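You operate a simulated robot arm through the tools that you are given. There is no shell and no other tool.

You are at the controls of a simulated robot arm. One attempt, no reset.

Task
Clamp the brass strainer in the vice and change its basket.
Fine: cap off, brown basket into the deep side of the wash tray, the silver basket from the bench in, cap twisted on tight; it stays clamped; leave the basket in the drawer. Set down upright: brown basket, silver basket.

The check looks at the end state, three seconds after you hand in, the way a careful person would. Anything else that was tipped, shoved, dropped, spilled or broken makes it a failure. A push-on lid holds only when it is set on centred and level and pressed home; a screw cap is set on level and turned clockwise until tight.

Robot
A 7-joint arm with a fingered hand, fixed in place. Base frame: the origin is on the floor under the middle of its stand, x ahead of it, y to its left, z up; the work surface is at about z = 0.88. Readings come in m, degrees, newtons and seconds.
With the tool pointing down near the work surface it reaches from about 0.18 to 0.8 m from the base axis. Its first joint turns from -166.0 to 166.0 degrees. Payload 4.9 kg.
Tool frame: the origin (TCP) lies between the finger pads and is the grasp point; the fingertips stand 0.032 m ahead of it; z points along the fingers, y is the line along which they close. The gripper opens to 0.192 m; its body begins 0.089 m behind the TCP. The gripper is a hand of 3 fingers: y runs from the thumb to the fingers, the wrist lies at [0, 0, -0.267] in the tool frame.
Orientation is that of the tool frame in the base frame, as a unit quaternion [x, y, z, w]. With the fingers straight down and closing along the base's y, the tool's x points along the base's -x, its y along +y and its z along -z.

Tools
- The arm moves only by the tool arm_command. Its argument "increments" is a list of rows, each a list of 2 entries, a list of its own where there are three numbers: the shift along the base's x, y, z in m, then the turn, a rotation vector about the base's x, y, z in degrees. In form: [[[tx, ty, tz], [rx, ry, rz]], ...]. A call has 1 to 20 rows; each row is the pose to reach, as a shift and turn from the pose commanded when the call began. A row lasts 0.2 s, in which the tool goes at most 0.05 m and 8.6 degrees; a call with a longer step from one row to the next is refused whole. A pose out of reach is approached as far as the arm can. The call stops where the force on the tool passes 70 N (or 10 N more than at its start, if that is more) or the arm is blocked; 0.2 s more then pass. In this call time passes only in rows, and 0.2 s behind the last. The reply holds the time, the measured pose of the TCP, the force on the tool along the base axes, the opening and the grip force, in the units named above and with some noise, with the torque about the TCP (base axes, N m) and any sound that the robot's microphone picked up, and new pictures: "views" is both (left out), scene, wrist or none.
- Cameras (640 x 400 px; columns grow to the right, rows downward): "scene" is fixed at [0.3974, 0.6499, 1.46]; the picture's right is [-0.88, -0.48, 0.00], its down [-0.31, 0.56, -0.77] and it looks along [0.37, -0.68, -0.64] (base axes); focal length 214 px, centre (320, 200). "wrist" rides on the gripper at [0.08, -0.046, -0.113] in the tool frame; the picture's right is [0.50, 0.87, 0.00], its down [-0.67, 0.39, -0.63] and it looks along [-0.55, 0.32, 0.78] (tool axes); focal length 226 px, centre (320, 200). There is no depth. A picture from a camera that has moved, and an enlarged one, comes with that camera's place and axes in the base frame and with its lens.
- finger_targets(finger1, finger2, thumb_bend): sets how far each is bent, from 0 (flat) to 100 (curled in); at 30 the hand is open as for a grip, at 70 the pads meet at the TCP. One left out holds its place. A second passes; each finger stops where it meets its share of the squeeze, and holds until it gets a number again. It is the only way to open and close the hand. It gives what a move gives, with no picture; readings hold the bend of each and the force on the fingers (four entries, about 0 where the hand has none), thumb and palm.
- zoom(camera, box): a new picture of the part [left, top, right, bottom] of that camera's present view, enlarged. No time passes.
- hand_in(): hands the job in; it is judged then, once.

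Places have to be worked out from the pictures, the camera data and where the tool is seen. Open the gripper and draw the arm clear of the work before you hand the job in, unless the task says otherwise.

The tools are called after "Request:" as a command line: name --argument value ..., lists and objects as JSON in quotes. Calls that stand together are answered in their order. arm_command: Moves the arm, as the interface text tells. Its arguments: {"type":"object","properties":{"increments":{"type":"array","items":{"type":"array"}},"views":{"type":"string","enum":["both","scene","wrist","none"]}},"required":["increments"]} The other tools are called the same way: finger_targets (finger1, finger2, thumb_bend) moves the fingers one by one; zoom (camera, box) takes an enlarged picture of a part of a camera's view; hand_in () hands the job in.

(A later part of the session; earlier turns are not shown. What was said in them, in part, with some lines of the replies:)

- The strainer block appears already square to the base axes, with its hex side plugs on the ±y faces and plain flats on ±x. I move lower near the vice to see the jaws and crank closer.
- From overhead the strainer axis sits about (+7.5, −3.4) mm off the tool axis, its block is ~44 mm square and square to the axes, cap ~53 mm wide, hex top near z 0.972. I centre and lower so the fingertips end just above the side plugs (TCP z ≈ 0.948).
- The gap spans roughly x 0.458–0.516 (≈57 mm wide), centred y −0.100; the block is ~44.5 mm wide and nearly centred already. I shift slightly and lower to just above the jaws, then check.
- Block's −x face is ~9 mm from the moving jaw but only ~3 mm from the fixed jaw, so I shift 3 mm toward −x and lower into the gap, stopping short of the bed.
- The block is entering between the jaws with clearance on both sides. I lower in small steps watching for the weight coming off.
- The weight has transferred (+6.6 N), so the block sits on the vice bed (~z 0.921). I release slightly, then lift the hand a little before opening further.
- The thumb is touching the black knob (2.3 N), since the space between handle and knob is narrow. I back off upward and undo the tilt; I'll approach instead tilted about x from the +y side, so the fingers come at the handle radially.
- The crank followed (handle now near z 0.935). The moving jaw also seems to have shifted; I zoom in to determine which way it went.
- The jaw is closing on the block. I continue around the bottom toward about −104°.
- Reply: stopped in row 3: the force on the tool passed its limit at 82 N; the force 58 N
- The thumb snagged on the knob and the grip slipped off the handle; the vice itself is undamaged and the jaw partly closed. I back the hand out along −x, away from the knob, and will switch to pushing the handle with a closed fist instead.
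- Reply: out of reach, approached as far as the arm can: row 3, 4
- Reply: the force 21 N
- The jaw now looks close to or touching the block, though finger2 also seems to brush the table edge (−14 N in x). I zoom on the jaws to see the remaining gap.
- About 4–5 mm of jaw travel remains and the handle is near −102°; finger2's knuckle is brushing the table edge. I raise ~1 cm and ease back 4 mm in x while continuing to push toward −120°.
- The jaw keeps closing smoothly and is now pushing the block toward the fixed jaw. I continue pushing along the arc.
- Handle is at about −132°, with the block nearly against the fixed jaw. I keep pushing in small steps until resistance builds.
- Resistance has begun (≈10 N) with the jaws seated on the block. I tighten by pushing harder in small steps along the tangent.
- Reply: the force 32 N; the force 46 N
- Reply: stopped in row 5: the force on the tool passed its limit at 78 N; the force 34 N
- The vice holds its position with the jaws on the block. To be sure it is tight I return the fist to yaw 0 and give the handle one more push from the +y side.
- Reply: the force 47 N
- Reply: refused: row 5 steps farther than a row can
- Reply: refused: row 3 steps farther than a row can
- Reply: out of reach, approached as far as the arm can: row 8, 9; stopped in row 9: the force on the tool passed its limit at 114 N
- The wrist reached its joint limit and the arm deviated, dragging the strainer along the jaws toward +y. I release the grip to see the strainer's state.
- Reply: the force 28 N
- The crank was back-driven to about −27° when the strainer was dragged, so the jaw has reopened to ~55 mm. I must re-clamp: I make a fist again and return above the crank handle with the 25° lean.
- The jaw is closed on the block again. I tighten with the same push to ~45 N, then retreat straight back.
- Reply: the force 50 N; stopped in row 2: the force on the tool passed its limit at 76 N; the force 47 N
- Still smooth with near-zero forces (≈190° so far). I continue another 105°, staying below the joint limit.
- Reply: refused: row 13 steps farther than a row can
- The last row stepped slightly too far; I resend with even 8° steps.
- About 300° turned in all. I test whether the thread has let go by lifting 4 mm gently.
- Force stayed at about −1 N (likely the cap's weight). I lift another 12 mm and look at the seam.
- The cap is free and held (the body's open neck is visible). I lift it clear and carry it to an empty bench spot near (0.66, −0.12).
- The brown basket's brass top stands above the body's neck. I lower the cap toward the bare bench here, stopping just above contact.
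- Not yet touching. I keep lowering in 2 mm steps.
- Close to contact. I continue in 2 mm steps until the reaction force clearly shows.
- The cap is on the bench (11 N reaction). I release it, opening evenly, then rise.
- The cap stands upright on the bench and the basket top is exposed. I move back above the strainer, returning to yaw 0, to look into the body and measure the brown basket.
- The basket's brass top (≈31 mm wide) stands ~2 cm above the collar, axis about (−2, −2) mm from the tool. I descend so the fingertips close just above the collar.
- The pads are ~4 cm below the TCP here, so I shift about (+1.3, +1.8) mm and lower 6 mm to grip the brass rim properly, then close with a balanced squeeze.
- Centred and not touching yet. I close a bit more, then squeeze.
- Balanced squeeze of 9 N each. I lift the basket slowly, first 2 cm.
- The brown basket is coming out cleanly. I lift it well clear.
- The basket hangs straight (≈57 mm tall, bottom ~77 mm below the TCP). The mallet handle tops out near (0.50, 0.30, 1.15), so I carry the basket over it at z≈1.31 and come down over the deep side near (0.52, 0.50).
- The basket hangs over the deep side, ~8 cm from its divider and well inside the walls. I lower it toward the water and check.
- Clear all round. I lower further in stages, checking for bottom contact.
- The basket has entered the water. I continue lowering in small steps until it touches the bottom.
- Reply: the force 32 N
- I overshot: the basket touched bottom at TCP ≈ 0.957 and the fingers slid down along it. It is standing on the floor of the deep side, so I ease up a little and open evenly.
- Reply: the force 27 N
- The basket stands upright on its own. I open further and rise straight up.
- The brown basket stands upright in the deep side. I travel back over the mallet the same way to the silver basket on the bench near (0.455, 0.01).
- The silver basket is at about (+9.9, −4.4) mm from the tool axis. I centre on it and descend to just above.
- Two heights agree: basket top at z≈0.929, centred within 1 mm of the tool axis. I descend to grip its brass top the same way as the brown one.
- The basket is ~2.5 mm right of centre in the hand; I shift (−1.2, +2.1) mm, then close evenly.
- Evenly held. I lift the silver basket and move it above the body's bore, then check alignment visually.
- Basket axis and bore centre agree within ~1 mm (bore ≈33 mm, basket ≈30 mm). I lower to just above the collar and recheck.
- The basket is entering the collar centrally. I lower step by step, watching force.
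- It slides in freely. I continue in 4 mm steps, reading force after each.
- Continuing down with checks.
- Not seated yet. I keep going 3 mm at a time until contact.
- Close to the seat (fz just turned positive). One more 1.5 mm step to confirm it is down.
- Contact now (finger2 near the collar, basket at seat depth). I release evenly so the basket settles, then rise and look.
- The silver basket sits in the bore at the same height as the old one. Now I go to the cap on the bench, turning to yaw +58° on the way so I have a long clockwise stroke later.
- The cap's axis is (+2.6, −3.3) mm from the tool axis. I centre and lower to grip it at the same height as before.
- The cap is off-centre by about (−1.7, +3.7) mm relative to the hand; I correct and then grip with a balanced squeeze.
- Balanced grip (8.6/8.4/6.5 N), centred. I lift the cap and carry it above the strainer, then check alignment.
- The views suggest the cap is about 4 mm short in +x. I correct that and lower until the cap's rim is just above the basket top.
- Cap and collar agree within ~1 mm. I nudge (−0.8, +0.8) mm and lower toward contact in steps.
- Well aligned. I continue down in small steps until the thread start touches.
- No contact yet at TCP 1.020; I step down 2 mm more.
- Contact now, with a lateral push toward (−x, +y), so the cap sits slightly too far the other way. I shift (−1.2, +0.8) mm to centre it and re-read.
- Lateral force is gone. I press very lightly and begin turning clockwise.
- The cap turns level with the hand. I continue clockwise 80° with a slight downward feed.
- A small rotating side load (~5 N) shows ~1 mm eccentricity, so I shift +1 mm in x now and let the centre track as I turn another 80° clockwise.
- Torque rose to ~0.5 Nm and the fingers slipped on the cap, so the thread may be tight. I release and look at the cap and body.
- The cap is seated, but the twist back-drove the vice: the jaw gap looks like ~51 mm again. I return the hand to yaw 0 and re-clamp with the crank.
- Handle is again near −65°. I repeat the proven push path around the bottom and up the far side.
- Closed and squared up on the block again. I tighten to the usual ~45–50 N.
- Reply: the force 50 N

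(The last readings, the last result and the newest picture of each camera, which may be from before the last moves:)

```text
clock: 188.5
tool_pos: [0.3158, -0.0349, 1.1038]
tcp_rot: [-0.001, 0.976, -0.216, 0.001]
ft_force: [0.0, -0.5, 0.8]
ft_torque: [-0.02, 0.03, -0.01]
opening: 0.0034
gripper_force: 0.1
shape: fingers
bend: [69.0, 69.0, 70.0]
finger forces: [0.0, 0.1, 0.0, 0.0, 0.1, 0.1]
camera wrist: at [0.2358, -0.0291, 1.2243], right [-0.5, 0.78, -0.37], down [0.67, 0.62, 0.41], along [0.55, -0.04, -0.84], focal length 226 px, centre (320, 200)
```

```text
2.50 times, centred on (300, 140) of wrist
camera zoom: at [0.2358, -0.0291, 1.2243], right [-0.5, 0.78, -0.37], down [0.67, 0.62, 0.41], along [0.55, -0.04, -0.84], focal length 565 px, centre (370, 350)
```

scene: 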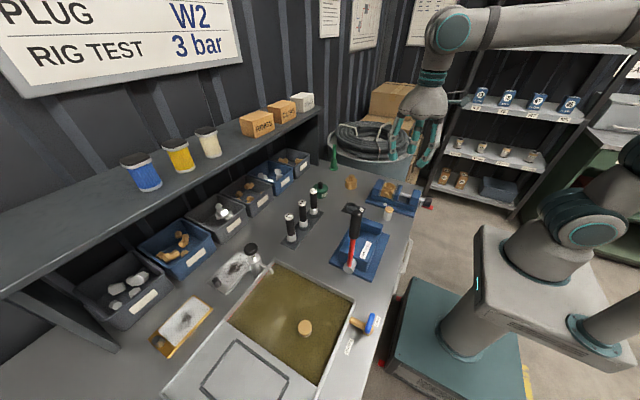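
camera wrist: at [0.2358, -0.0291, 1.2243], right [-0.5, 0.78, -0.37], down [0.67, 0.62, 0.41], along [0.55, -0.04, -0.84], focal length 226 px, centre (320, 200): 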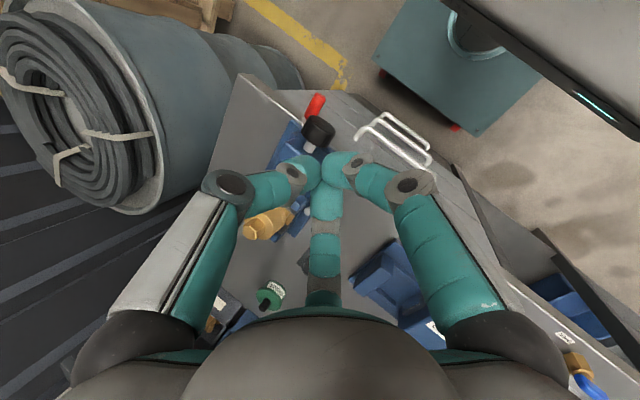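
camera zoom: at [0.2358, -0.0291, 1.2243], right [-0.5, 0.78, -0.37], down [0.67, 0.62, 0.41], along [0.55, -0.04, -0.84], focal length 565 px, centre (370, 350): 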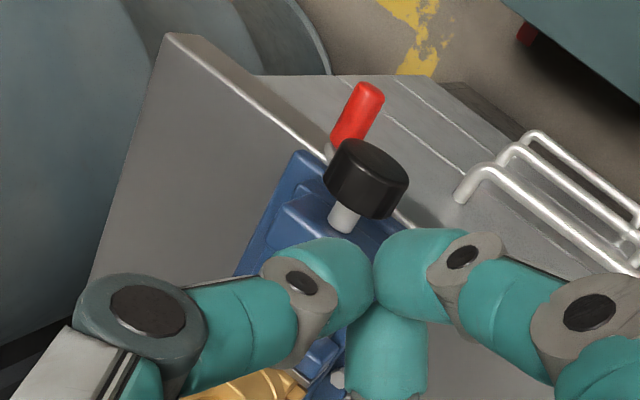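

Clamped again. I go back above the strainer with the tool vertical to measure the cap axis for a gentle tightness test.

Request:
finger_targets --finger1 50 --finger2 50 --thumb_bend 50

Request:
arm_command --increments '[[[0, 0.0, 0.025], [6, 0, 0]], [[0.03, -0.005, 0.045], [12, 0, 0]], [[0.07, -0.015, 0.045], [18, 0, 0]], [[0.11, -0.03, 0.045], [25, 0, 0]], [[0.145, -0.042, 0.045], [25, 0, 0]], [[0.172, -0.052, 0.045], [25, 0, 0]]]' --views "wrist"

Request:
zoom --camera "wrist" --box '[270, 70, 370, 170]'

Request:
zoom --camera "scene" --box '[385, 165, 415, 200]'

```text
clock: 189.5
tool_pos: [0.3149, -0.0345, 1.1021]
tcp_rot: [-0.001, 0.976, -0.217, 0.002]
ft_force: [0.0, -0.3, 0.6]
ft_torque: [0.02, -0.02, 0.0]
opening: 0.0835
gripper_force: 0.1
shape: fingers
bend: [50.0, 50.0, 50.0]
finger forces: [0.0, 0.0, 0.1, 0.0, 0.0, 0.0]
```

```text
clock: 190.9
tool_pos: [0.4908, -0.0848, 1.1448]
tcp_rot: [-0.001, 1.0, 0.001, 0.001]
ft_force: [-0.4, -0.9, 0.2]
ft_torque: [0.05, 0.01, -0.03]
opening: 0.0837
gripper_force: 0.0
shape: fingers
bend: [50.0, 50.0, 50.0]
finger forces: [0.0, 0.1, 0.1, 0.0, 0.0, 0.1]
camera wrist: at [0.4098, -0.1302, 1.2576], right [-0.5, 0.87, 0.0], down [0.67, 0.39, 0.63], along [0.55, 0.32, -0.77], focal length 226 px, centre (320, 200)
```

wrist: 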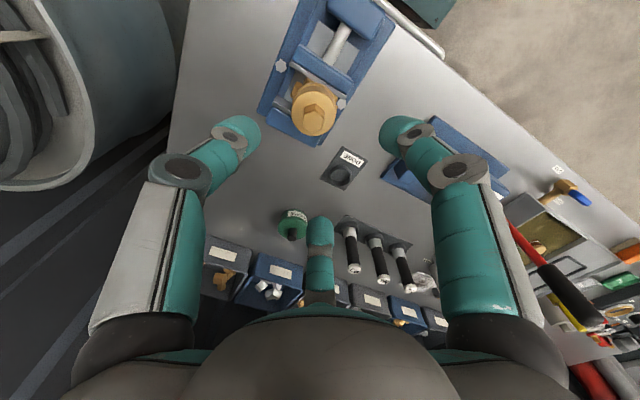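

```text
4.00 times, centred on (320, 120) of wrist
camera zoom: at [0.4098, -0.1302, 1.2576], right [-0.5, 0.87, 0.0], down [0.67, 0.39, 0.63], along [0.55, 0.32, -0.77], focal length 904 px, centre (320, 520)
```

zoom: 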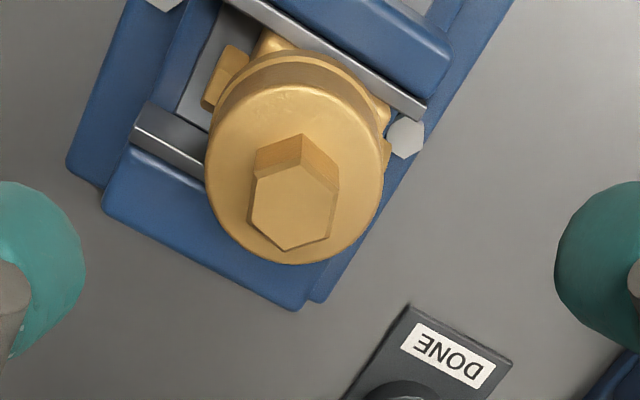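

```text
11.43 times, centred on (400, 182) of scene
camera zoom: at [0.3974, 0.6499, 1.46], right [-0.88, -0.48, 0.0], down [-0.31, 0.56, -0.77], along [0.37, -0.68, -0.64], focal length 2451 px, centre (-594, 400)
```

zoom: 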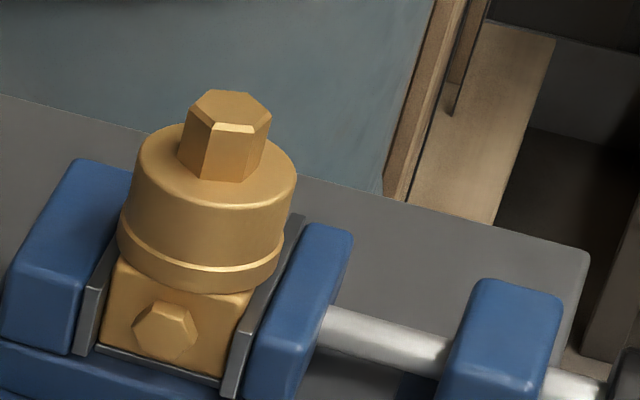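

The cap looks level; its axis is (+0.8, −7.8) mm from the tool. I centre and descend to grip it at yaw 0.

Request:
arm_command --increments '[[[0.0008, -0.0078, -0.03], [0, 0, 0]], [[0.0008, -0.0078, -0.07], [0, 0, 0]], [[0.0008, -0.0078, -0.11], [0, 0, 0]], [[0.0008, -0.0078, -0.13], [0, 0, 0]]]' --views "none"

Request:
finger_targets --finger1 57 --finger2 57 --thumb_bend 57

Request:
zoom --camera "wrist" --box '[220, 80, 420, 250]'

```text
clock: 191.9
tool_pos: [0.4893, -0.0947, 1.0169]
tcp_rot: [0.0, 1.0, -0.001, 0.002]
ft_force: [-0.8, -0.2, -0.1]
ft_torque: [-0.01, 0.0, 0.01]
opening: 0.0838
gripper_force: 0.1
shape: fingers
bend: [50.0, 50.0, 50.0]
finger forces: [0.0, 0.0, 0.0, 0.0, 0.1, 0.1]
```

```text
clock: 192.9
tool_pos: [0.4895, -0.0937, 1.0165]
tcp_rot: [-0.001, 1.0, 0.0, 0.0]
ft_force: [0.1, 0.3, 0.1]
ft_torque: [0.02, -0.01, 0.03]
opening: 0.0593
gripper_force: 0.1
shape: fingers
bend: [56.0, 56.0, 56.0]
finger forces: [0.0, 0.0, 0.0, 0.0, 0.0, 0.1]
```

```text
2.35 times, centred on (320, 165) of wrist
camera zoom: at [0.4093, -0.1397, 1.1296], right [-0.5, 0.87, 0.0], down [0.67, 0.39, 0.63], along [0.55, 0.32, -0.77], focal length 532 px, centre (320, 282)
```

zoom: 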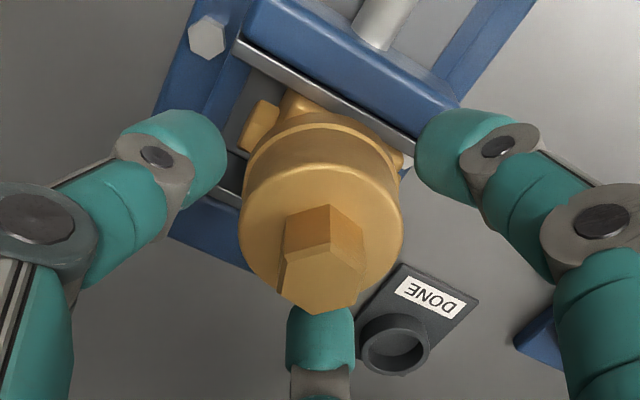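

Centred. I grip with the balanced squeeze and turn clockwise a few degrees at a time, reading torque.

Request:
finger_targets --finger1 59 --finger2 59 --thumb_bend 59

Request:
finger_targets --finger1 75 --finger2 75 --thumb_bend 62

Request:
arm_command --increments '[[[0, 0, 0], [0, 0, -4]]]' --views "none"

Request:
zoom --camera "wrist" --box '[220, 80, 420, 250]'

```text
clock: 193.9
tool_pos: [0.4892, -0.0945, 1.0171]
tcp_rot: [-0.001, 1.0, -0.001, 0.002]
ft_force: [1.8, 0.3, -0.1]
ft_torque: [0.04, -0.05, -0.02]
opening: 0.0467
gripper_force: 1.0
shape: fingers
bend: [59.0, 58.0, 59.0]
finger forces: [0.0, 1.5, 0.1, 0.0, 0.0, 0.0]
```

```text
clock: 194.9
tool_pos: [0.4898, -0.093, 1.0168]
tcp_rot: [0.0, 1.0, 0.0, 0.001]
ft_force: [1.1, 2.4, -0.4]
ft_torque: [0.1, -0.03, 0.02]
opening: 0.0404
gripper_force: 11.3
shape: fingers
bend: [61.0, 59.0, 60.0]
finger forces: [8.5, 8.3, 0.0, 0.0, 4.9, 0.0]
```

```text
clock: 195.3
tool_pos: [0.4888, -0.0932, 1.0165]
tcp_rot: [0.034, 0.999, 0.0, 0.002]
ft_force: [2.4, 1.5, 0.6]
ft_torque: [0.01, -0.07, 0.17]
opening: 0.0402
gripper_force: 12.5
shape: fingers
bend: [61.0, 59.0, 60.0]
finger forces: [9.5, 7.9, 0.0, 0.1, 6.3, 0.0]
```

```text
2.35 times, centred on (320, 165) of wrist
camera zoom: at [0.4065, -0.1334, 1.1293], right [-0.44, 0.9, 0.0], down [0.69, 0.34, 0.63], along [0.57, 0.28, -0.77], focal length 532 px, centre (320, 282)
```

zoom: 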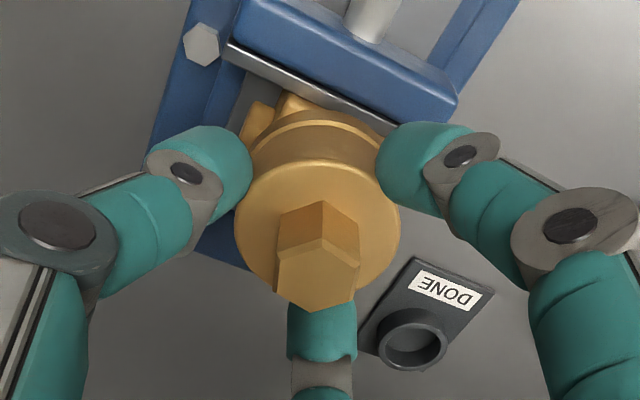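

Torque rose at once to 0.17 Nm after 4°, suggesting the cap is at its stop. I turn 4° more to confirm.

Request:
arm_command --increments '[[[0, 0, 0], [0, 0, -4]]]' --views "none"

Request:
zoom --camera "scene" --box '[380, 155, 420, 195]'

Request:
zoom --camera "wrist" --box '[220, 80, 420, 250]'

```text
clock: 195.7
tool_pos: [0.489, -0.0938, 1.0167]
tcp_rot: [0.07, 0.998, 0.0, 0.002]
ft_force: [3.1, 1.6, 3.2]
ft_torque: [0.02, -0.12, 0.22]
opening: 0.0396
gripper_force: 11.8
shape: fingers
bend: [61.0, 59.0, 60.0]
finger forces: [9.1, 9.7, 0.0, 0.0, 5.5, 0.0]
```

```text
10.00 times, centred on (400, 175) of scene
camera zoom: at [0.3974, 0.6499, 1.46], right [-0.88, -0.48, 0.0], down [-0.31, 0.56, -0.77], along [0.37, -0.68, -0.64], focal length 2145 px, centre (-480, 450)
```

zoom: 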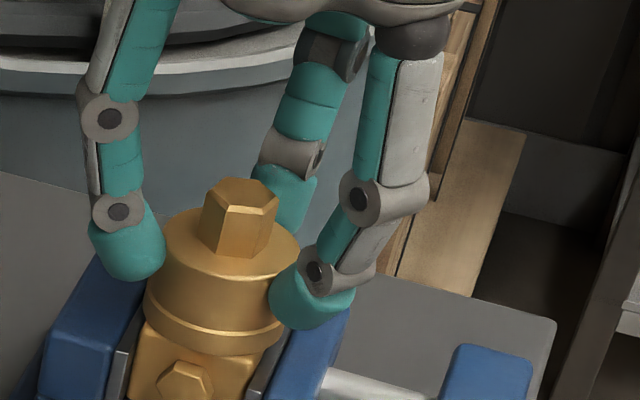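

```text
2.35 times, centred on (320, 165) of wrist
camera zoom: at [0.4036, -0.1274, 1.1288], right [-0.38, 0.93, 0.0], down [0.72, 0.29, 0.63], along [0.59, 0.24, -0.77], focal length 532 px, centre (320, 282)
```

zoom: 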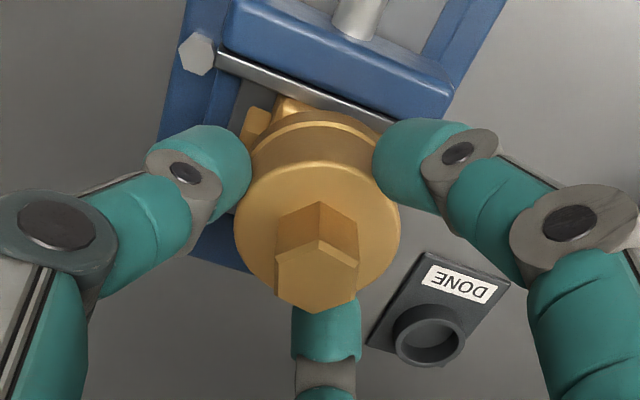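

Torque is climbing (0.22 Nm) and the cap no longer follows freely, so it is at its stop. I tighten slightly more, watching that the body stays square.

Request:
arm_command --increments '[[[0, 0, 0], [0, 0, -5]]]' --views "none"

Request:
zoom --camera "wrist" --box '[220, 80, 420, 250]'

Request:
zoom --camera "scene" --box '[380, 155, 420, 200]'

```text
clock: 196.1
tool_pos: [0.489, -0.0932, 1.0156]
tcp_rot: [0.114, 0.994, 0.0, 0.0]
ft_force: [1.0, 2.7, 2.8]
ft_torque: [0.09, -0.09, 0.24]
opening: 0.038
gripper_force: 11.5
shape: fingers
bend: [61.0, 59.0, 60.0]
finger forces: [9.0, 10.3, 0.0, 0.0, 3.6, 0.0]
```

```text
2.35 times, centred on (320, 165) of wrist
camera zoom: at [0.4007, -0.1194, 1.1285], right [-0.29, 0.96, 0.0], down [0.74, 0.23, 0.63], along [0.61, 0.18, -0.77], focal length 532 px, centre (320, 282)
```

zoom: 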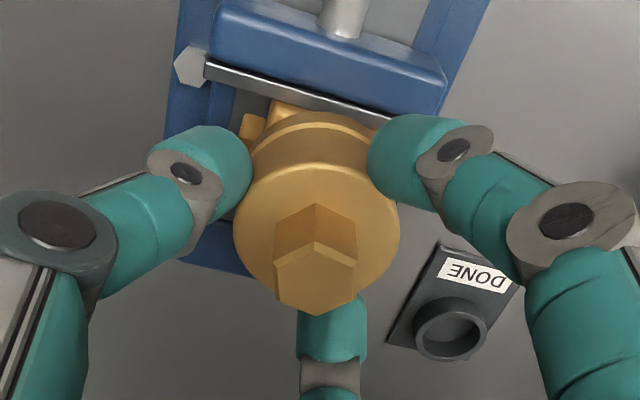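

```text
8.89 times, centred on (400, 178) of scene
camera zoom: at [0.3974, 0.6499, 1.46], right [-0.88, -0.48, 0.0], down [-0.31, 0.56, -0.77], along [0.37, -0.68, -0.64], focal length 1906 px, centre (-391, 400)
```

zoom: 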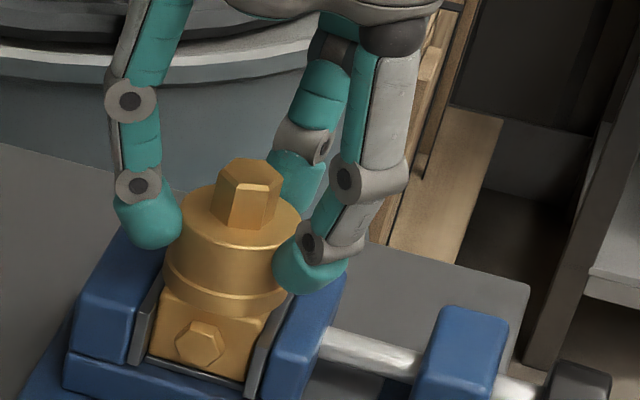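

The pads slip at ~0.24 Nm on the round cap. The hex head gives a better hold, but its corners face the fingers now; I release, raise to hex height and rotate the hand +30° to meet the flats.

Request:
finger_targets --finger1 55 --finger2 55 --thumb_bend 55

Request:
arm_command --increments '[[[0, 0, 0.01], [0, 0, 0]], [[0, 0, 0.017], [0, 0, 7]], [[0, 0, 0.017], [0, 0, 15]], [[0, 0, 0.017], [0, 0, 23]], [[0, 0, 0.017], [0, 0, 30]]]' --views "none"

Request:
finger_targets --finger1 62 --finger2 62 --thumb_bend 62

Request:
zoom --camera "wrist" --box '[220, 80, 420, 250]'

Request:
zoom --camera "scene" --box '[380, 150, 420, 200]'

```text
clock: 197.1
tool_pos: [0.4883, -0.0921, 1.0167]
tcp_rot: [0.113, 0.994, -0.001, 0.001]
ft_force: [1.1, -0.2, -0.2]
ft_torque: [0.01, -0.02, 0.01]
opening: 0.0622
gripper_force: 0.1
shape: fingers
bend: [55.0, 55.0, 55.0]
finger forces: [0.1, 0.1, 0.1, 0.0, 0.0, 0.0]
```

```text
clock: 198.3
tool_pos: [0.4885, -0.0936, 1.0318]
tcp_rot: [-0.15, 0.989, 0.0, 0.0]
ft_force: [0.7, 0.9, -0.4]
ft_torque: [0.02, -0.01, 0.03]
opening: 0.0623
gripper_force: 0.1
shape: fingers
bend: [55.0, 55.0, 55.0]
finger forces: [0.1, 0.0, 0.0, 0.1, 0.0, 0.0]
```

```text
clock: 199.3
tool_pos: [0.4896, -0.0929, 1.0309]
tcp_rot: [-0.148, 0.989, 0.0, 0.001]
ft_force: [0.1, -0.1, -0.5]
ft_torque: [-0.03, 0.02, 0.0]
opening: 0.0345
gripper_force: 0.0
shape: fingers
bend: [62.0, 62.0, 62.0]
finger forces: [0.1, 0.1, 0.1, 0.0, 0.0, 0.0]
```

```text
2.35 times, centred on (320, 165) of wrist
camera zoom: at [0.4262, -0.1605, 1.1447], right [-0.73, 0.68, 0.0], down [0.53, 0.57, 0.63], along [0.43, 0.46, -0.77], focal length 532 px, centre (320, 282)
```

zoom: 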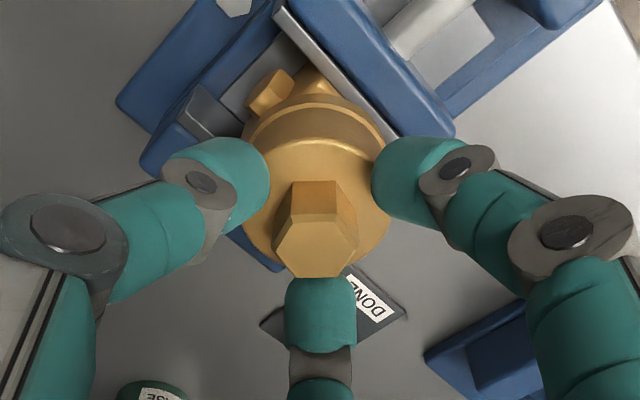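

```text
8.00 times, centred on (400, 175) of scene
camera zoom: at [0.3974, 0.6499, 1.46], right [-0.88, -0.48, 0.0], down [-0.31, 0.56, -0.77], along [0.37, -0.68, -0.64], focal length 1716 px, centre (-320, 400)
```

zoom: 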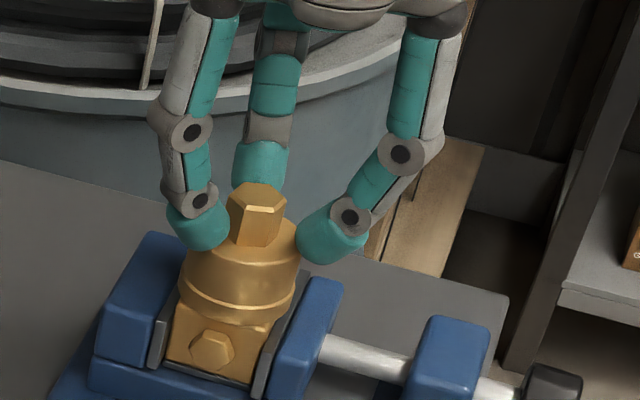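

The flats now face the fingers and tips are just above the cap's shoulder. I close on the hex with a balanced squeeze.

Request:
finger_targets --finger1 66 --finger2 66 --thumb_bend 66

Request:
finger_targets --finger1 78 --finger2 78 --thumb_bend 71

Request:
zoom --camera "wrist" --box '[220, 80, 420, 250]'

Request:
zoom --camera "scene" --box '[380, 150, 420, 200]'

```text
clock: 200.3
tool_pos: [0.4873, -0.0935, 1.0312]
tcp_rot: [-0.149, 0.989, 0.0, 0.001]
ft_force: [1.8, 0.2, -0.4]
ft_torque: [0.02, -0.04, 0.0]
opening: 0.0204
gripper_force: 1.9
shape: fingers
bend: [66.0, 64.0, 65.0]
finger forces: [0.2, 2.3, 0.0, 0.0, 1.5, 0.0]
```

```text
clock: 201.3
tool_pos: [0.4898, -0.0931, 1.0326]
tcp_rot: [-0.148, 0.989, 0.0, 0.001]
ft_force: [0.6, -0.2, -0.6]
ft_torque: [-0.04, -0.05, 0.01]
opening: 0.0166
gripper_force: 14.0
shape: fingers
bend: [67.0, 64.0, 66.0]
finger forces: [8.2, 8.9, 0.1, 0.0, 9.7, 0.1]
```

```text
2.35 times, centred on (320, 165) of wrist
camera zoom: at [0.4261, -0.1605, 1.1446], right [-0.73, 0.68, 0.0], down [0.53, 0.57, 0.63], along [0.43, 0.46, -0.77], focal length 532 px, centre (320, 282)
```

zoom: 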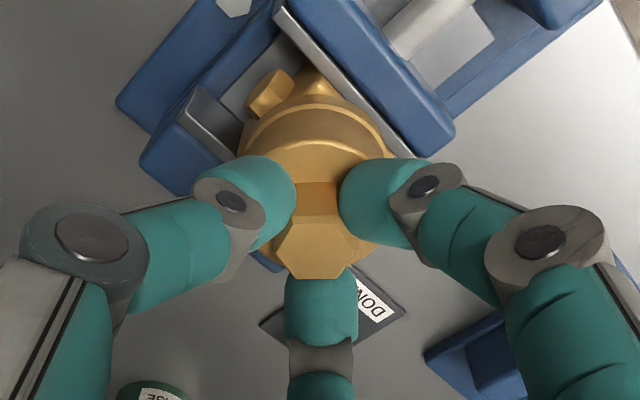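

```text
8.00 times, centred on (400, 175) of scene
camera zoom: at [0.3974, 0.6499, 1.46], right [-0.88, -0.48, 0.0], down [-0.31, 0.56, -0.77], along [0.37, -0.68, -0.64], focal length 1716 px, centre (-320, 400)
```

zoom: 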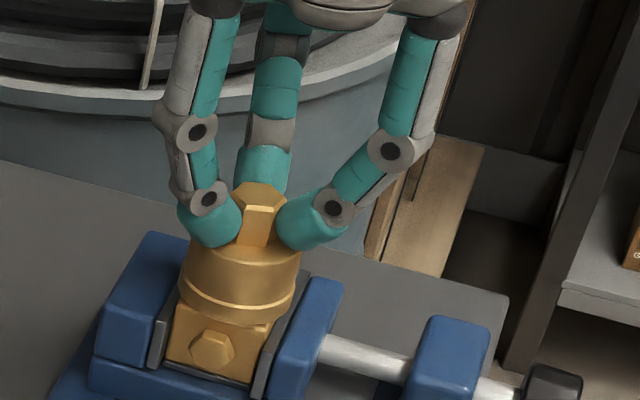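

Good hold on the hex (8–10 N each). I turn clockwise in small steps, reading torque each time.

Request:
arm_command --increments '[[[0, 0, 0], [0, 0, -5]]]' --views "none"

Request:
arm_command --increments '[[[0, 0, 0], [0, 0, -5]]]' --views "none"

Request:
zoom --camera "scene" --box '[380, 150, 420, 200]'

Request:
zoom --camera "wrist" --box '[220, 80, 420, 250]'

```text
clock: 201.7
tool_pos: [0.489, -0.0936, 1.0331]
tcp_rot: [-0.105, 0.995, 0.0, 0.001]
ft_force: [0.7, -1.3, -2.7]
ft_torque: [-0.04, -0.09, 0.08]
opening: 0.0162
gripper_force: 13.3
shape: fingers
bend: [67.0, 64.0, 66.0]
finger forces: [9.5, 8.0, 0.0, 0.1, 9.4, 0.1]
```

```text
clock: 202.1
tool_pos: [0.4893, -0.0925, 1.0316]
tcp_rot: [-0.061, 0.998, 0.0, 0.002]
ft_force: [2.7, 1.1, -2.8]
ft_torque: [0.0, -0.08, 0.12]
opening: 0.0161
gripper_force: 13.5
shape: fingers
bend: [66.0, 65.0, 67.0]
finger forces: [10.7, 7.9, 0.0, 0.0, 8.7, 0.1]
```

```text
8.00 times, centred on (400, 175) of scene
camera zoom: at [0.3974, 0.6499, 1.46], right [-0.88, -0.48, 0.0], down [-0.31, 0.56, -0.77], along [0.37, -0.68, -0.64], focal length 1716 px, centre (-320, 400)
```

zoom: 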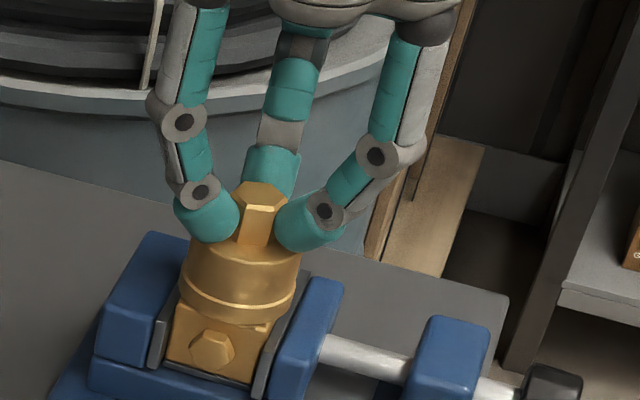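

```text
2.35 times, centred on (320, 165) of wrist
camera zoom: at [0.4158, -0.1484, 1.1448], right [-0.6, 0.8, 0.0], down [0.62, 0.47, 0.63], along [0.51, 0.38, -0.77], focal length 532 px, centre (320, 282)
```

zoom: 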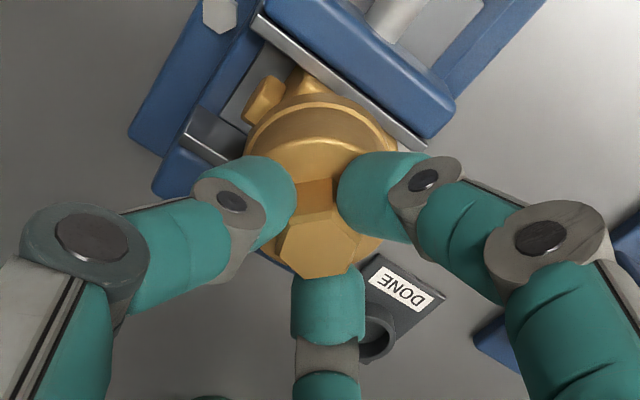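

The hex grip flexes too easily (0.12 Nm), so the round cap is better. I'll regrip the cap at yaw −90°, where the stronger thumb pushes toward the solid fixed jaw, for one last firm tightening.

Request:
finger_targets --finger1 54 --finger2 54 --thumb_bend 54

Request:
arm_command --increments '[[[0, 0, 0.02], [0, 0, 0]], [[0, 0, 0.05], [0, 0, -8]], [[0, 0, 0.07], [0, 0, -16]], [[0, 0, 0.08], [0, 0, -24]], [[0, 0, 0.08], [0, 0, -32]], [[0, 0, 0.08], [0, 0, -40]], [[0, 0, 0.08], [0, 0, -48]], [[0, 0, 0.08], [0, 0, -56]], [[0, 0, 0.08], [0, 0, -64]], [[0, 0, 0.08], [0, 0, -72]], [[0, 0, 0.08], [0, 0, -80]], [[0, 0, 0.08], [0, 0, -83]]]' --views "wrist"

Request:
zoom --camera "wrist" --box '[270, 70, 370, 170]'

Request:
zoom --camera "scene" --box '[380, 160, 450, 225]'

```text
clock: 203.1
tool_pos: [0.4901, -0.0933, 1.0324]
tcp_rot: [-0.061, 0.998, 0.0, 0.001]
ft_force: [-0.2, 0.0, 0.5]
ft_torque: [0.0, 0.01, 0.01]
opening: 0.0664
gripper_force: 0.1
shape: fingers
bend: [54.0, 54.0, 54.0]
finger forces: [0.0, 0.1, 0.0, 0.1, 0.0, 0.0]
```

```text
clock: 205.7
tool_pos: [0.4893, -0.095, 1.1125]
tcp_rot: [0.617, 0.787, -0.001, 0.001]
ft_force: [-0.5, 0.3, 0.6]
ft_torque: [-0.03, -0.04, 0.0]
opening: 0.0664
gripper_force: 0.1
shape: fingers
bend: [54.0, 54.0, 54.0]
finger forces: [0.1, 0.0, 0.1, 0.0, 0.1, 0.1]
camera wrist: at [0.4251, -0.0282, 1.2254], right [0.72, 0.69, 0.0], down [0.54, -0.56, 0.63], along [0.44, -0.46, -0.77], focal length 226 px, centre (320, 200)
```

wrist: 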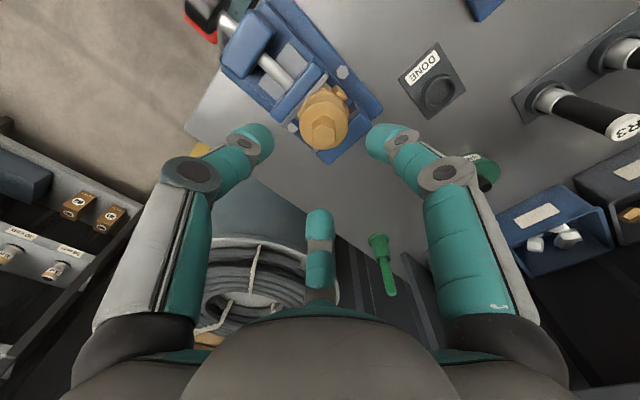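

```text
4.00 times, centred on (320, 120) of wrist
camera zoom: at [0.4251, -0.0282, 1.2254], right [0.72, 0.69, 0.0], down [0.54, -0.56, 0.63], along [0.44, -0.46, -0.77], focal length 904 px, centre (320, 520)
```

zoom: 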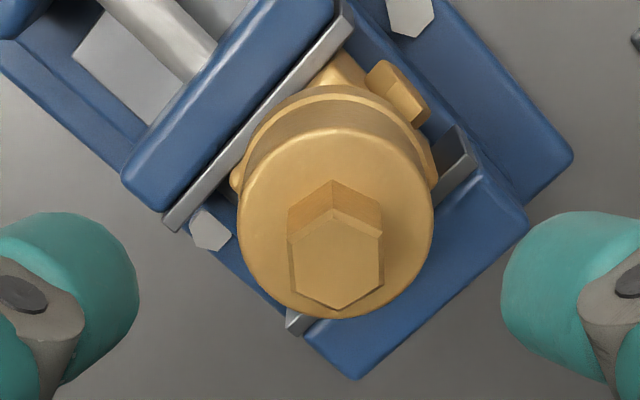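

```text
6.15 times, centred on (415, 192) of scene
camera zoom: at [0.3974, 0.6499, 1.46], right [-0.88, -0.48, 0.0], down [-0.31, 0.56, -0.77], along [0.37, -0.68, -0.64], focal length 1320 px, centre (-265, 246)
```

zoom: 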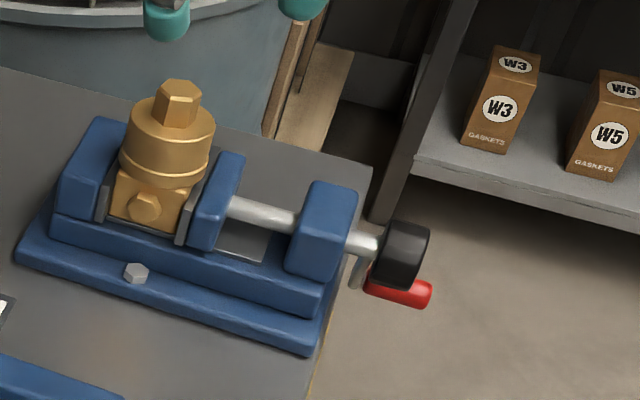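

Vice still closed. The cap axis is (+1.9, +3.7) mm off; I correct, finish turning to −90° and descend to the cap.

Request:
arm_command --increments '[[[0.0019, 0.0037, -0.03], [0, 0, -7]], [[0.0019, 0.0037, -0.06], [0, 0, -14]], [[0.0019, 0.0037, -0.085], [0, 0, -14]], [[0.0019, 0.0037, -0.096], [0, 0, -14]]]' --views "none"

Request:
finger_targets --finger1 57 --finger2 57 --thumb_bend 57

Request:
zoom --camera "wrist" --box '[220, 80, 420, 250]'

```text
clock: 206.7
tool_pos: [0.4904, -0.091, 1.0177]
tcp_rot: [0.707, 0.708, -0.001, 0.001]
ft_force: [-0.9, -0.1, 0.2]
ft_torque: [-0.02, -0.05, 0.01]
opening: 0.0669
gripper_force: 0.1
shape: fingers
bend: [54.0, 54.0, 54.0]
finger forces: [0.0, 0.1, 0.0, 0.0, 0.0, 0.0]
```

```text
clock: 207.7
tool_pos: [0.4907, -0.0907, 1.016]
tcp_rot: [0.706, 0.708, -0.001, 0.001]
ft_force: [-0.7, -0.6, -0.1]
ft_torque: [0.03, -0.03, -0.02]
opening: 0.0591
gripper_force: 0.1
shape: fingers
bend: [56.0, 56.0, 56.0]
finger forces: [0.0, 0.0, 0.0, 0.1, 0.0, 0.1]
```

```text
2.35 times, centred on (320, 165) of wrist
camera zoom: at [0.4454, -0.0103, 1.1303], right [0.87, 0.5, 0.0], down [0.39, -0.67, 0.63], along [0.32, -0.55, -0.77], focal length 532 px, centre (320, 282)
```

zoom: 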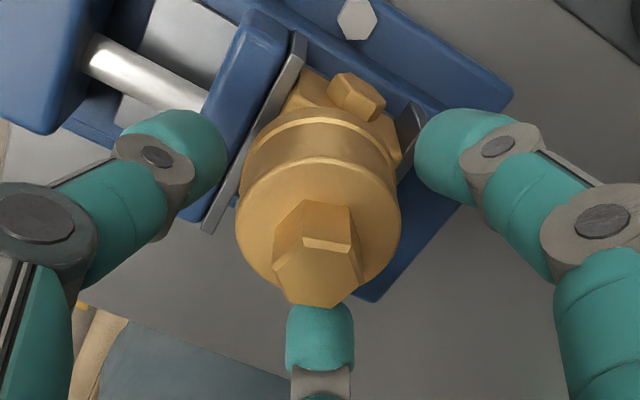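

Centred. I grip with the full squeeze (thumb pushing toward the fixed jaw).

Request:
finger_targets --finger1 59 --finger2 59 --thumb_bend 59

Request:
finger_targets --finger1 75 --finger2 75 --thumb_bend 65

Request:
arm_command --increments '[[[0, 0, 0], [0, 0, -4]]]' --views "none"

Request:
zoom --camera "scene" --box '[380, 155, 420, 200]'

```text
clock: 208.7
tool_pos: [0.4919, -0.0908, 1.0178]
tcp_rot: [0.707, 0.707, -0.002, 0.002]
ft_force: [0.9, -1.1, 0.2]
ft_torque: [-0.01, -0.01, -0.03]
opening: 0.0467
gripper_force: 0.6
shape: fingers
bend: [59.0, 58.0, 59.0]
finger forces: [0.1, 0.8, 0.1, 0.1, 0.2, 0.0]
```

```text
clock: 209.7
tool_pos: [0.4917, -0.0913, 1.018]
tcp_rot: [0.706, 0.708, -0.002, 0.001]
ft_force: [-1.4, -1.2, 0.0]
ft_torque: [-0.02, 0.07, 0.03]
opening: 0.0419
gripper_force: 13.2
shape: fingers
bend: [60.0, 59.0, 61.0]
finger forces: [8.2, 8.2, 0.0, 0.0, 9.6, 0.1]
```

```text
clock: 210.1
tool_pos: [0.4915, -0.0898, 1.018]
tcp_rot: [0.731, 0.682, 0.0, 0.001]
ft_force: [-2.3, -4.3, 1.3]
ft_torque: [-0.19, 0.12, 0.26]
opening: 0.0411
gripper_force: 15.1
shape: fingers
bend: [60.0, 59.0, 61.0]
finger forces: [9.7, 8.4, 0.1, 0.1, 10.9, 0.1]
```

```text
8.89 times, centred on (400, 178) of scene
camera zoom: at [0.3974, 0.6499, 1.46], right [-0.88, -0.48, 0.0], down [-0.31, 0.56, -0.77], along [0.37, -0.68, -0.64], focal length 1906 px, centre (-391, 400)
```

zoom: 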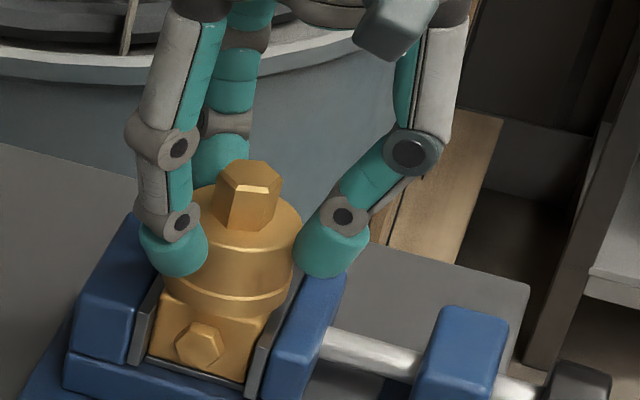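

0.26 Nm already after 4°. I firm up the thumb slightly and turn 4° more.

Request:
finger_targets --thumb_bend 68

Request:
arm_command --increments '[[[0, 0, 0], [0, 0, -4]]]' --views "none"

Request:
zoom --camera "scene" --box '[380, 155, 420, 200]'

Request:
zoom --camera "wrist" --box '[220, 80, 420, 250]'

```text
clock: 211.1
tool_pos: [0.4905, -0.0886, 1.0182]
tcp_rot: [0.731, 0.682, -0.001, 0.001]
ft_force: [-6.5, -4.6, 2.9]
ft_torque: [-0.2, 0.27, 0.23]
opening: 0.041
gripper_force: 17.6
shape: fingers
bend: [60.0, 59.0, 61.0]
finger forces: [9.8, 9.8, 0.0, 0.0, 16.1, 0.1]
```

```text
clock: 211.5
tool_pos: [0.4913, -0.0897, 1.0163]
tcp_rot: [0.755, 0.656, -0.001, 0.0]
ft_force: [-8.6, -5.1, 5.7]
ft_torque: [-0.19, 0.37, 0.47]
opening: 0.0406
gripper_force: 19.4
shape: fingers
bend: [60.0, 59.0, 61.0]
finger forces: [11.1, 8.5, 0.0, 0.0, 19.0, 0.0]
```

```text
8.89 times, centred on (400, 178) of scene
camera zoom: at [0.3974, 0.6499, 1.46], right [-0.88, -0.48, 0.0], down [-0.31, 0.56, -0.77], along [0.37, -0.68, -0.64], focal length 1906 px, centre (-391, 400)
```

zoom: 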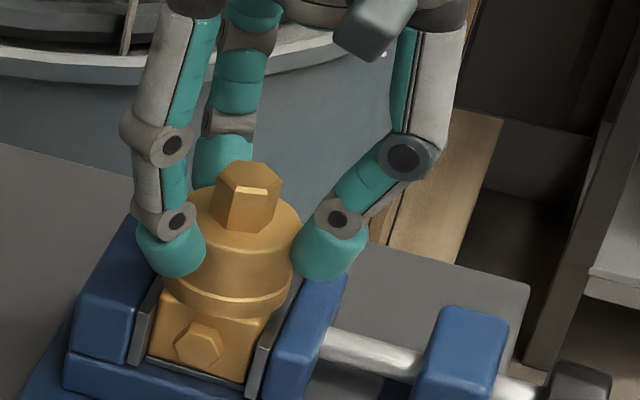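

```text
2.35 times, centred on (320, 165) of wrist
camera zoom: at [0.4566, -0.0044, 1.1298], right [0.93, 0.38, 0.0], down [0.29, -0.72, 0.63], along [0.24, -0.59, -0.77], focal length 532 px, centre (320, 282)
```

zoom: 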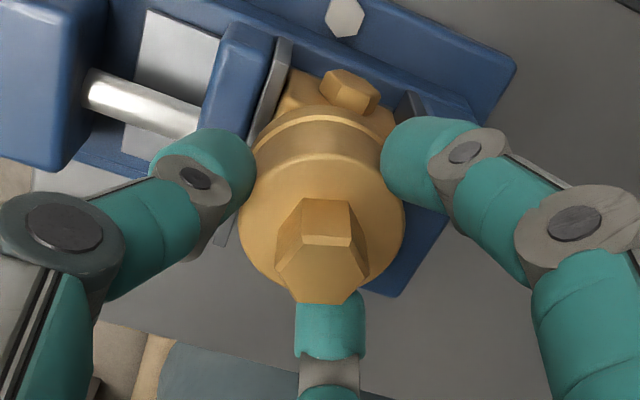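

0.47 Nm with the cap, body and jaws all unmoved: the cap is tight. I unwind the finger flex a few degrees, then release evenly.

Request:
arm_command --increments '[[[0, 0, 0], [0, 0, 4]]]' --views "none"

Request:
finger_targets --finger1 56 --finger2 56 --thumb_bend 57

Request:
arm_command --increments '[[[0, 0, 0.02], [0, 0, 0]], [[0, 0, 0.06], [0, 0, 0]], [[0, 0, 0.1], [0, 0, 0]], [[0, 0, 0.14], [0, 0, 0]]]'

Request:
zoom --camera "scene" --box '[380, 160, 450, 225]'

Request:
zoom --camera "wrist" --box '[260, 60, 380, 170]'

```text
clock: 211.9
tool_pos: [0.4909, -0.0902, 1.0168]
tcp_rot: [0.73, 0.683, 0.0, 0.0]
ft_force: [-7.7, -2.8, 5.7]
ft_torque: [-0.09, 0.32, 0.12]
opening: 0.0408
gripper_force: 18.0
shape: fingers
bend: [60.0, 59.0, 61.0]
finger forces: [9.0, 10.0, 0.0, 0.1, 17.0, 0.0]
```

```text
clock: 212.9
tool_pos: [0.4915, -0.0892, 1.0175]
tcp_rot: [0.731, 0.682, -0.001, 0.001]
ft_force: [0.1, -0.3, -0.3]
ft_torque: [0.03, 0.0, -0.01]
opening: 0.0583
gripper_force: 0.1
shape: fingers
bend: [56.0, 56.0, 56.0]
finger forces: [0.0, 0.0, 0.1, 0.0, 0.1, 0.0]
```

```text
clock: 213.9
tool_pos: [0.4926, -0.0928, 1.1571]
tcp_rot: [0.731, 0.682, -0.002, 0.0]
ft_force: [0.3, 0.4, 0.3]
ft_torque: [0.0, 0.01, 0.01]
opening: 0.0582
gripper_force: 0.0
shape: fingers
bend: [56.0, 56.0, 56.0]
finger forces: [0.0, 0.0, 0.0, 0.0, 0.1, 0.0]
camera wrist: at [0.4511, -0.01, 1.2696], right [0.9, 0.44, 0.0], down [0.34, -0.69, 0.63], along [0.28, -0.57, -0.77], focal length 226 px, centre (320, 200)
```

scene: 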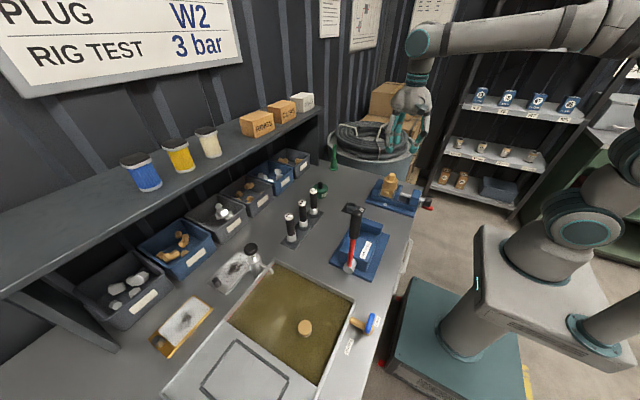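
wrist: 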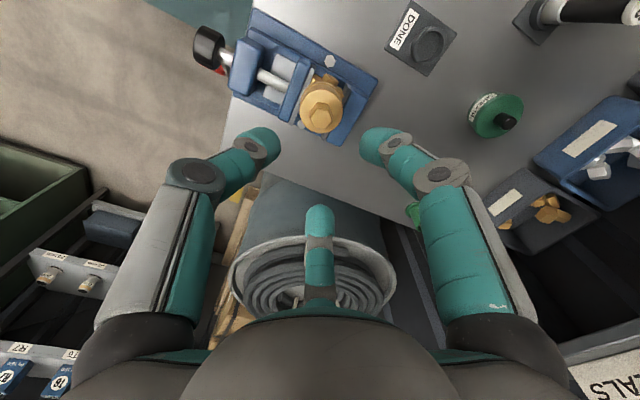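

```text
6.15 times, centred on (415, 192) of scene
camera zoom: at [0.3974, 0.6499, 1.46], right [-0.88, -0.48, 0.0], down [-0.31, 0.56, -0.77], along [0.37, -0.68, -0.64], focal length 1320 px, centre (-265, 246)
```

zoom: 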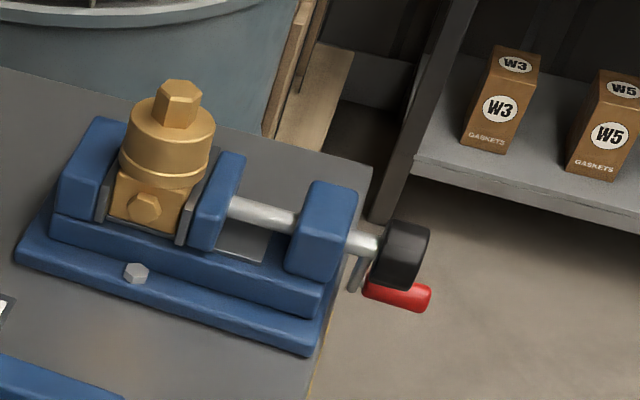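

```text
3.64 times, centred on (320, 115) of wrist
camera zoom: at [0.4511, -0.01, 1.2696], right [0.9, 0.44, 0.0], down [0.34, -0.69, 0.63], along [0.28, -0.57, -0.77], focal length 822 px, centre (320, 509)
```

zoom: 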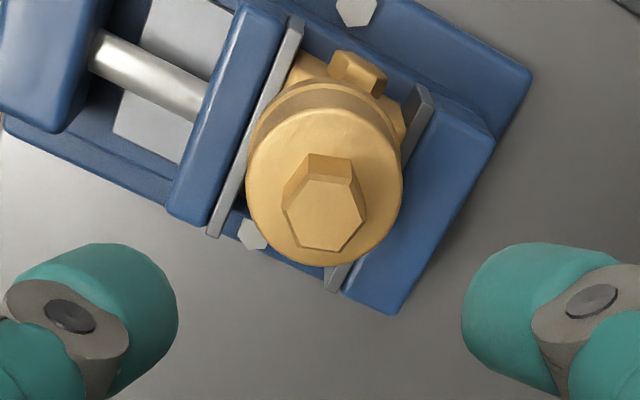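

Everything looks in place. I verify the clamp gap closely against the earlier clamped view, and the basket in the tray.

Request:
zoom --camera "scene" --box '[385, 165, 425, 205]'

Request:
zoom --camera "scene" --box '[270, 290, 340, 350]'

Request:
zoom --camera "scene" --box '[400, 180, 445, 225]'

```text
10.00 times, centred on (405, 185) of scene
camera zoom: at [0.3974, 0.6499, 1.46], right [-0.88, -0.48, 0.0], down [-0.31, 0.56, -0.77], along [0.37, -0.68, -0.64], focal length 2145 px, centre (-530, 350)
```

zoom: 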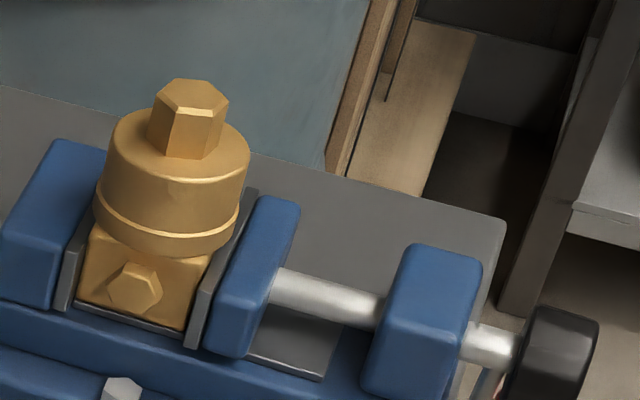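

```text
6.67 times, centred on (305, 320) of scene
camera zoom: at [0.3974, 0.6499, 1.46], right [-0.88, -0.48, 0.0], down [-0.31, 0.56, -0.77], along [0.37, -0.68, -0.64], focal length 1430 px, centre (420, -600)
```

zoom: 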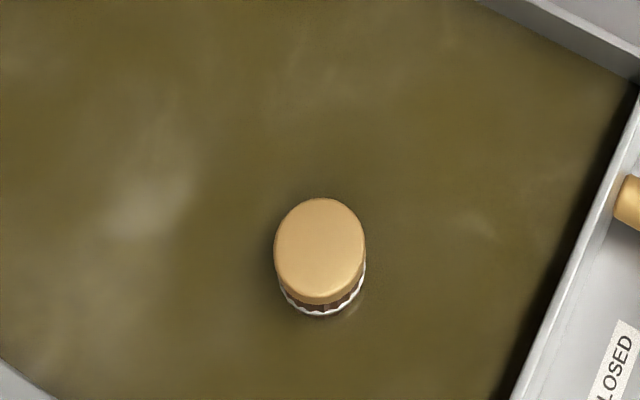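

```text
8.89 times, centred on (422, 202) of scene
camera zoom: at [0.3974, 0.6499, 1.46], right [-0.88, -0.48, 0.0], down [-0.31, 0.56, -0.77], along [0.37, -0.68, -0.64], focal length 1906 px, centre (-591, 178)
```

zoom: 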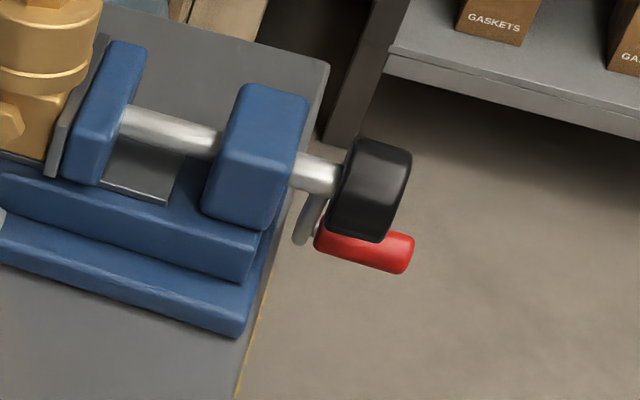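

The jaw matches the clamped position, the cap is level and tight, and the brown basket stands upright in the deep side (floor contact near bench level). I open the hand and draw the arm up and clear.

Request:
finger_targets --finger1 30 --finger2 30 --thumb_bend 30

Request:
arm_command --increments '[[[0, -0.005, 0.04], [0, 0, 0]], [[0, -0.01, 0.08], [0, 0, 8]], [[0, -0.02, 0.12], [0, 0, 16]], [[-0.01, -0.04, 0.14], [0, 0, 24]], [[-0.02, -0.06, 0.15], [0, 0, 32]], [[-0.03, -0.08, 0.15], [0, 0, 40]], [[-0.04, -0.1, 0.15], [0, 0, 48]], [[-0.05, -0.12, 0.15], [0, 0, 56]], [[-0.05, -0.13, 0.15], [0, 0, 64]], [[-0.05, -0.13, 0.15], [0, 0, 72]], [[-0.05, -0.13, 0.15], [0, 0, 80]], [[-0.05, -0.13, 0.15], [0, 0, 88]], [[-0.05, -0.13, 0.15], [0, 0, 94]]]'

Request:
zoom --camera "scene" --box '[370, 155, 440, 225]'

Request:
zoom --camera "wrist" --box '[260, 0, 440, 140]'

```text
clock: 214.9
tool_pos: [0.4929, -0.0933, 1.1575]
tcp_rot: [0.731, 0.682, -0.002, 0.002]
ft_force: [-0.7, -0.1, 0.0]
ft_torque: [-0.01, -0.01, 0.01]
opening: 0.1676
gripper_force: 0.0
shape: fingers
bend: [30.0, 30.0, 30.0]
finger forces: [0.0, 0.0, 0.0, 0.0, 0.0, 0.0]
```

```text
clock: 217.7
tool_pos: [0.4409, -0.2209, 1.3072]
tcp_rot: [-0.002, 1.0, -0.001, 0.0]
ft_force: [0.3, -0.6, 0.0]
ft_torque: [-0.03, -0.04, 0.01]
opening: 0.1678
gripper_force: 0.0
shape: fingers
bend: [30.0, 30.0, 30.0]
finger forces: [0.1, 0.1, 0.0, 0.1, 0.1, 0.0]
camera wrist: at [0.3617, -0.2658, 1.4197], right [-0.5, 0.86, 0.0], down [0.67, 0.39, 0.63], along [0.55, 0.32, -0.77], focal length 226 px, centre (320, 200)
```

scene: 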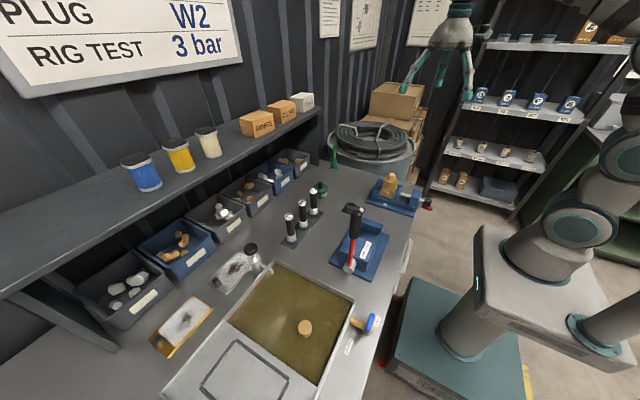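
wrist: 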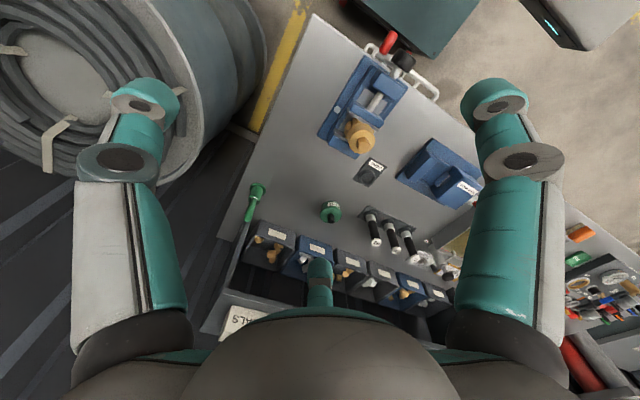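

```text
5.71 times, centred on (405, 190) of scene
camera zoom: at [0.3974, 0.6499, 1.46], right [-0.88, -0.48, 0.0], down [-0.31, 0.56, -0.77], along [0.37, -0.68, -0.64], focal length 1226 px, centre (-166, 257)
```

zoom: 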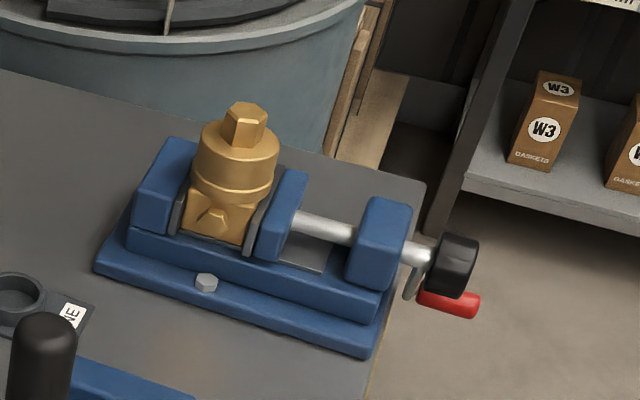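

```text
2.86 times, centred on (350, 70) of wrist
camera zoom: at [0.3617, -0.2658, 1.4197], right [-0.5, 0.86, 0.0], down [0.67, 0.39, 0.63], along [0.55, 0.32, -0.77], focal length 646 px, centre (234, 571)
```

zoom: 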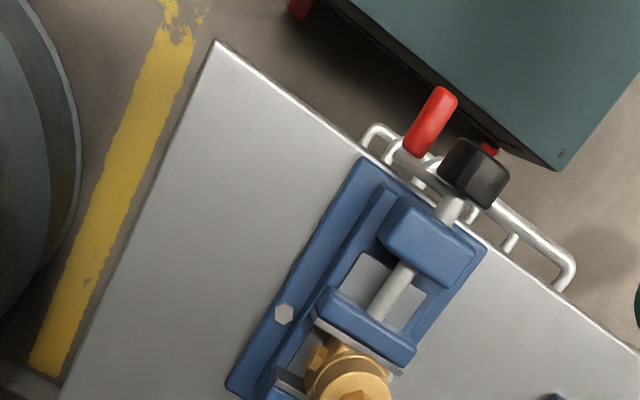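

The strainer stands clamped with its cap on tight and level, and the silver basket is inside. The brown basket is upright in the deep side, the drawer is untouched, and the arm is clear with the hand open. I hand the job in.

Request:
hand_in

```text
The job is handed in.
```

The basket change is finished and handed in. The strainer stands clamped in the vice with the silver basket inside and the cap turned on tight and level.

- **Brown basket:** it stands upright in the deep side of the wash tray. The water is murky, so I judged the deep side by where the basket touched the floor, about bench level.
- **Cap:** it held at about 0.47 Nm without the cap or body moving. That was the most I could apply.
- **Vice:** the screw turns back easily, and twice while I was turning the cap it was forced open and the strainer shifted about 1 cm along the jaws. I re-clamped both times, and after the final tightening the jaw was still in its clamped position.
- **Other items:** the basket in the drawer was not touched. In the last pictures nothing else on the bench looked tipped or moved.

The gripper is open and the arm is clear of the work.
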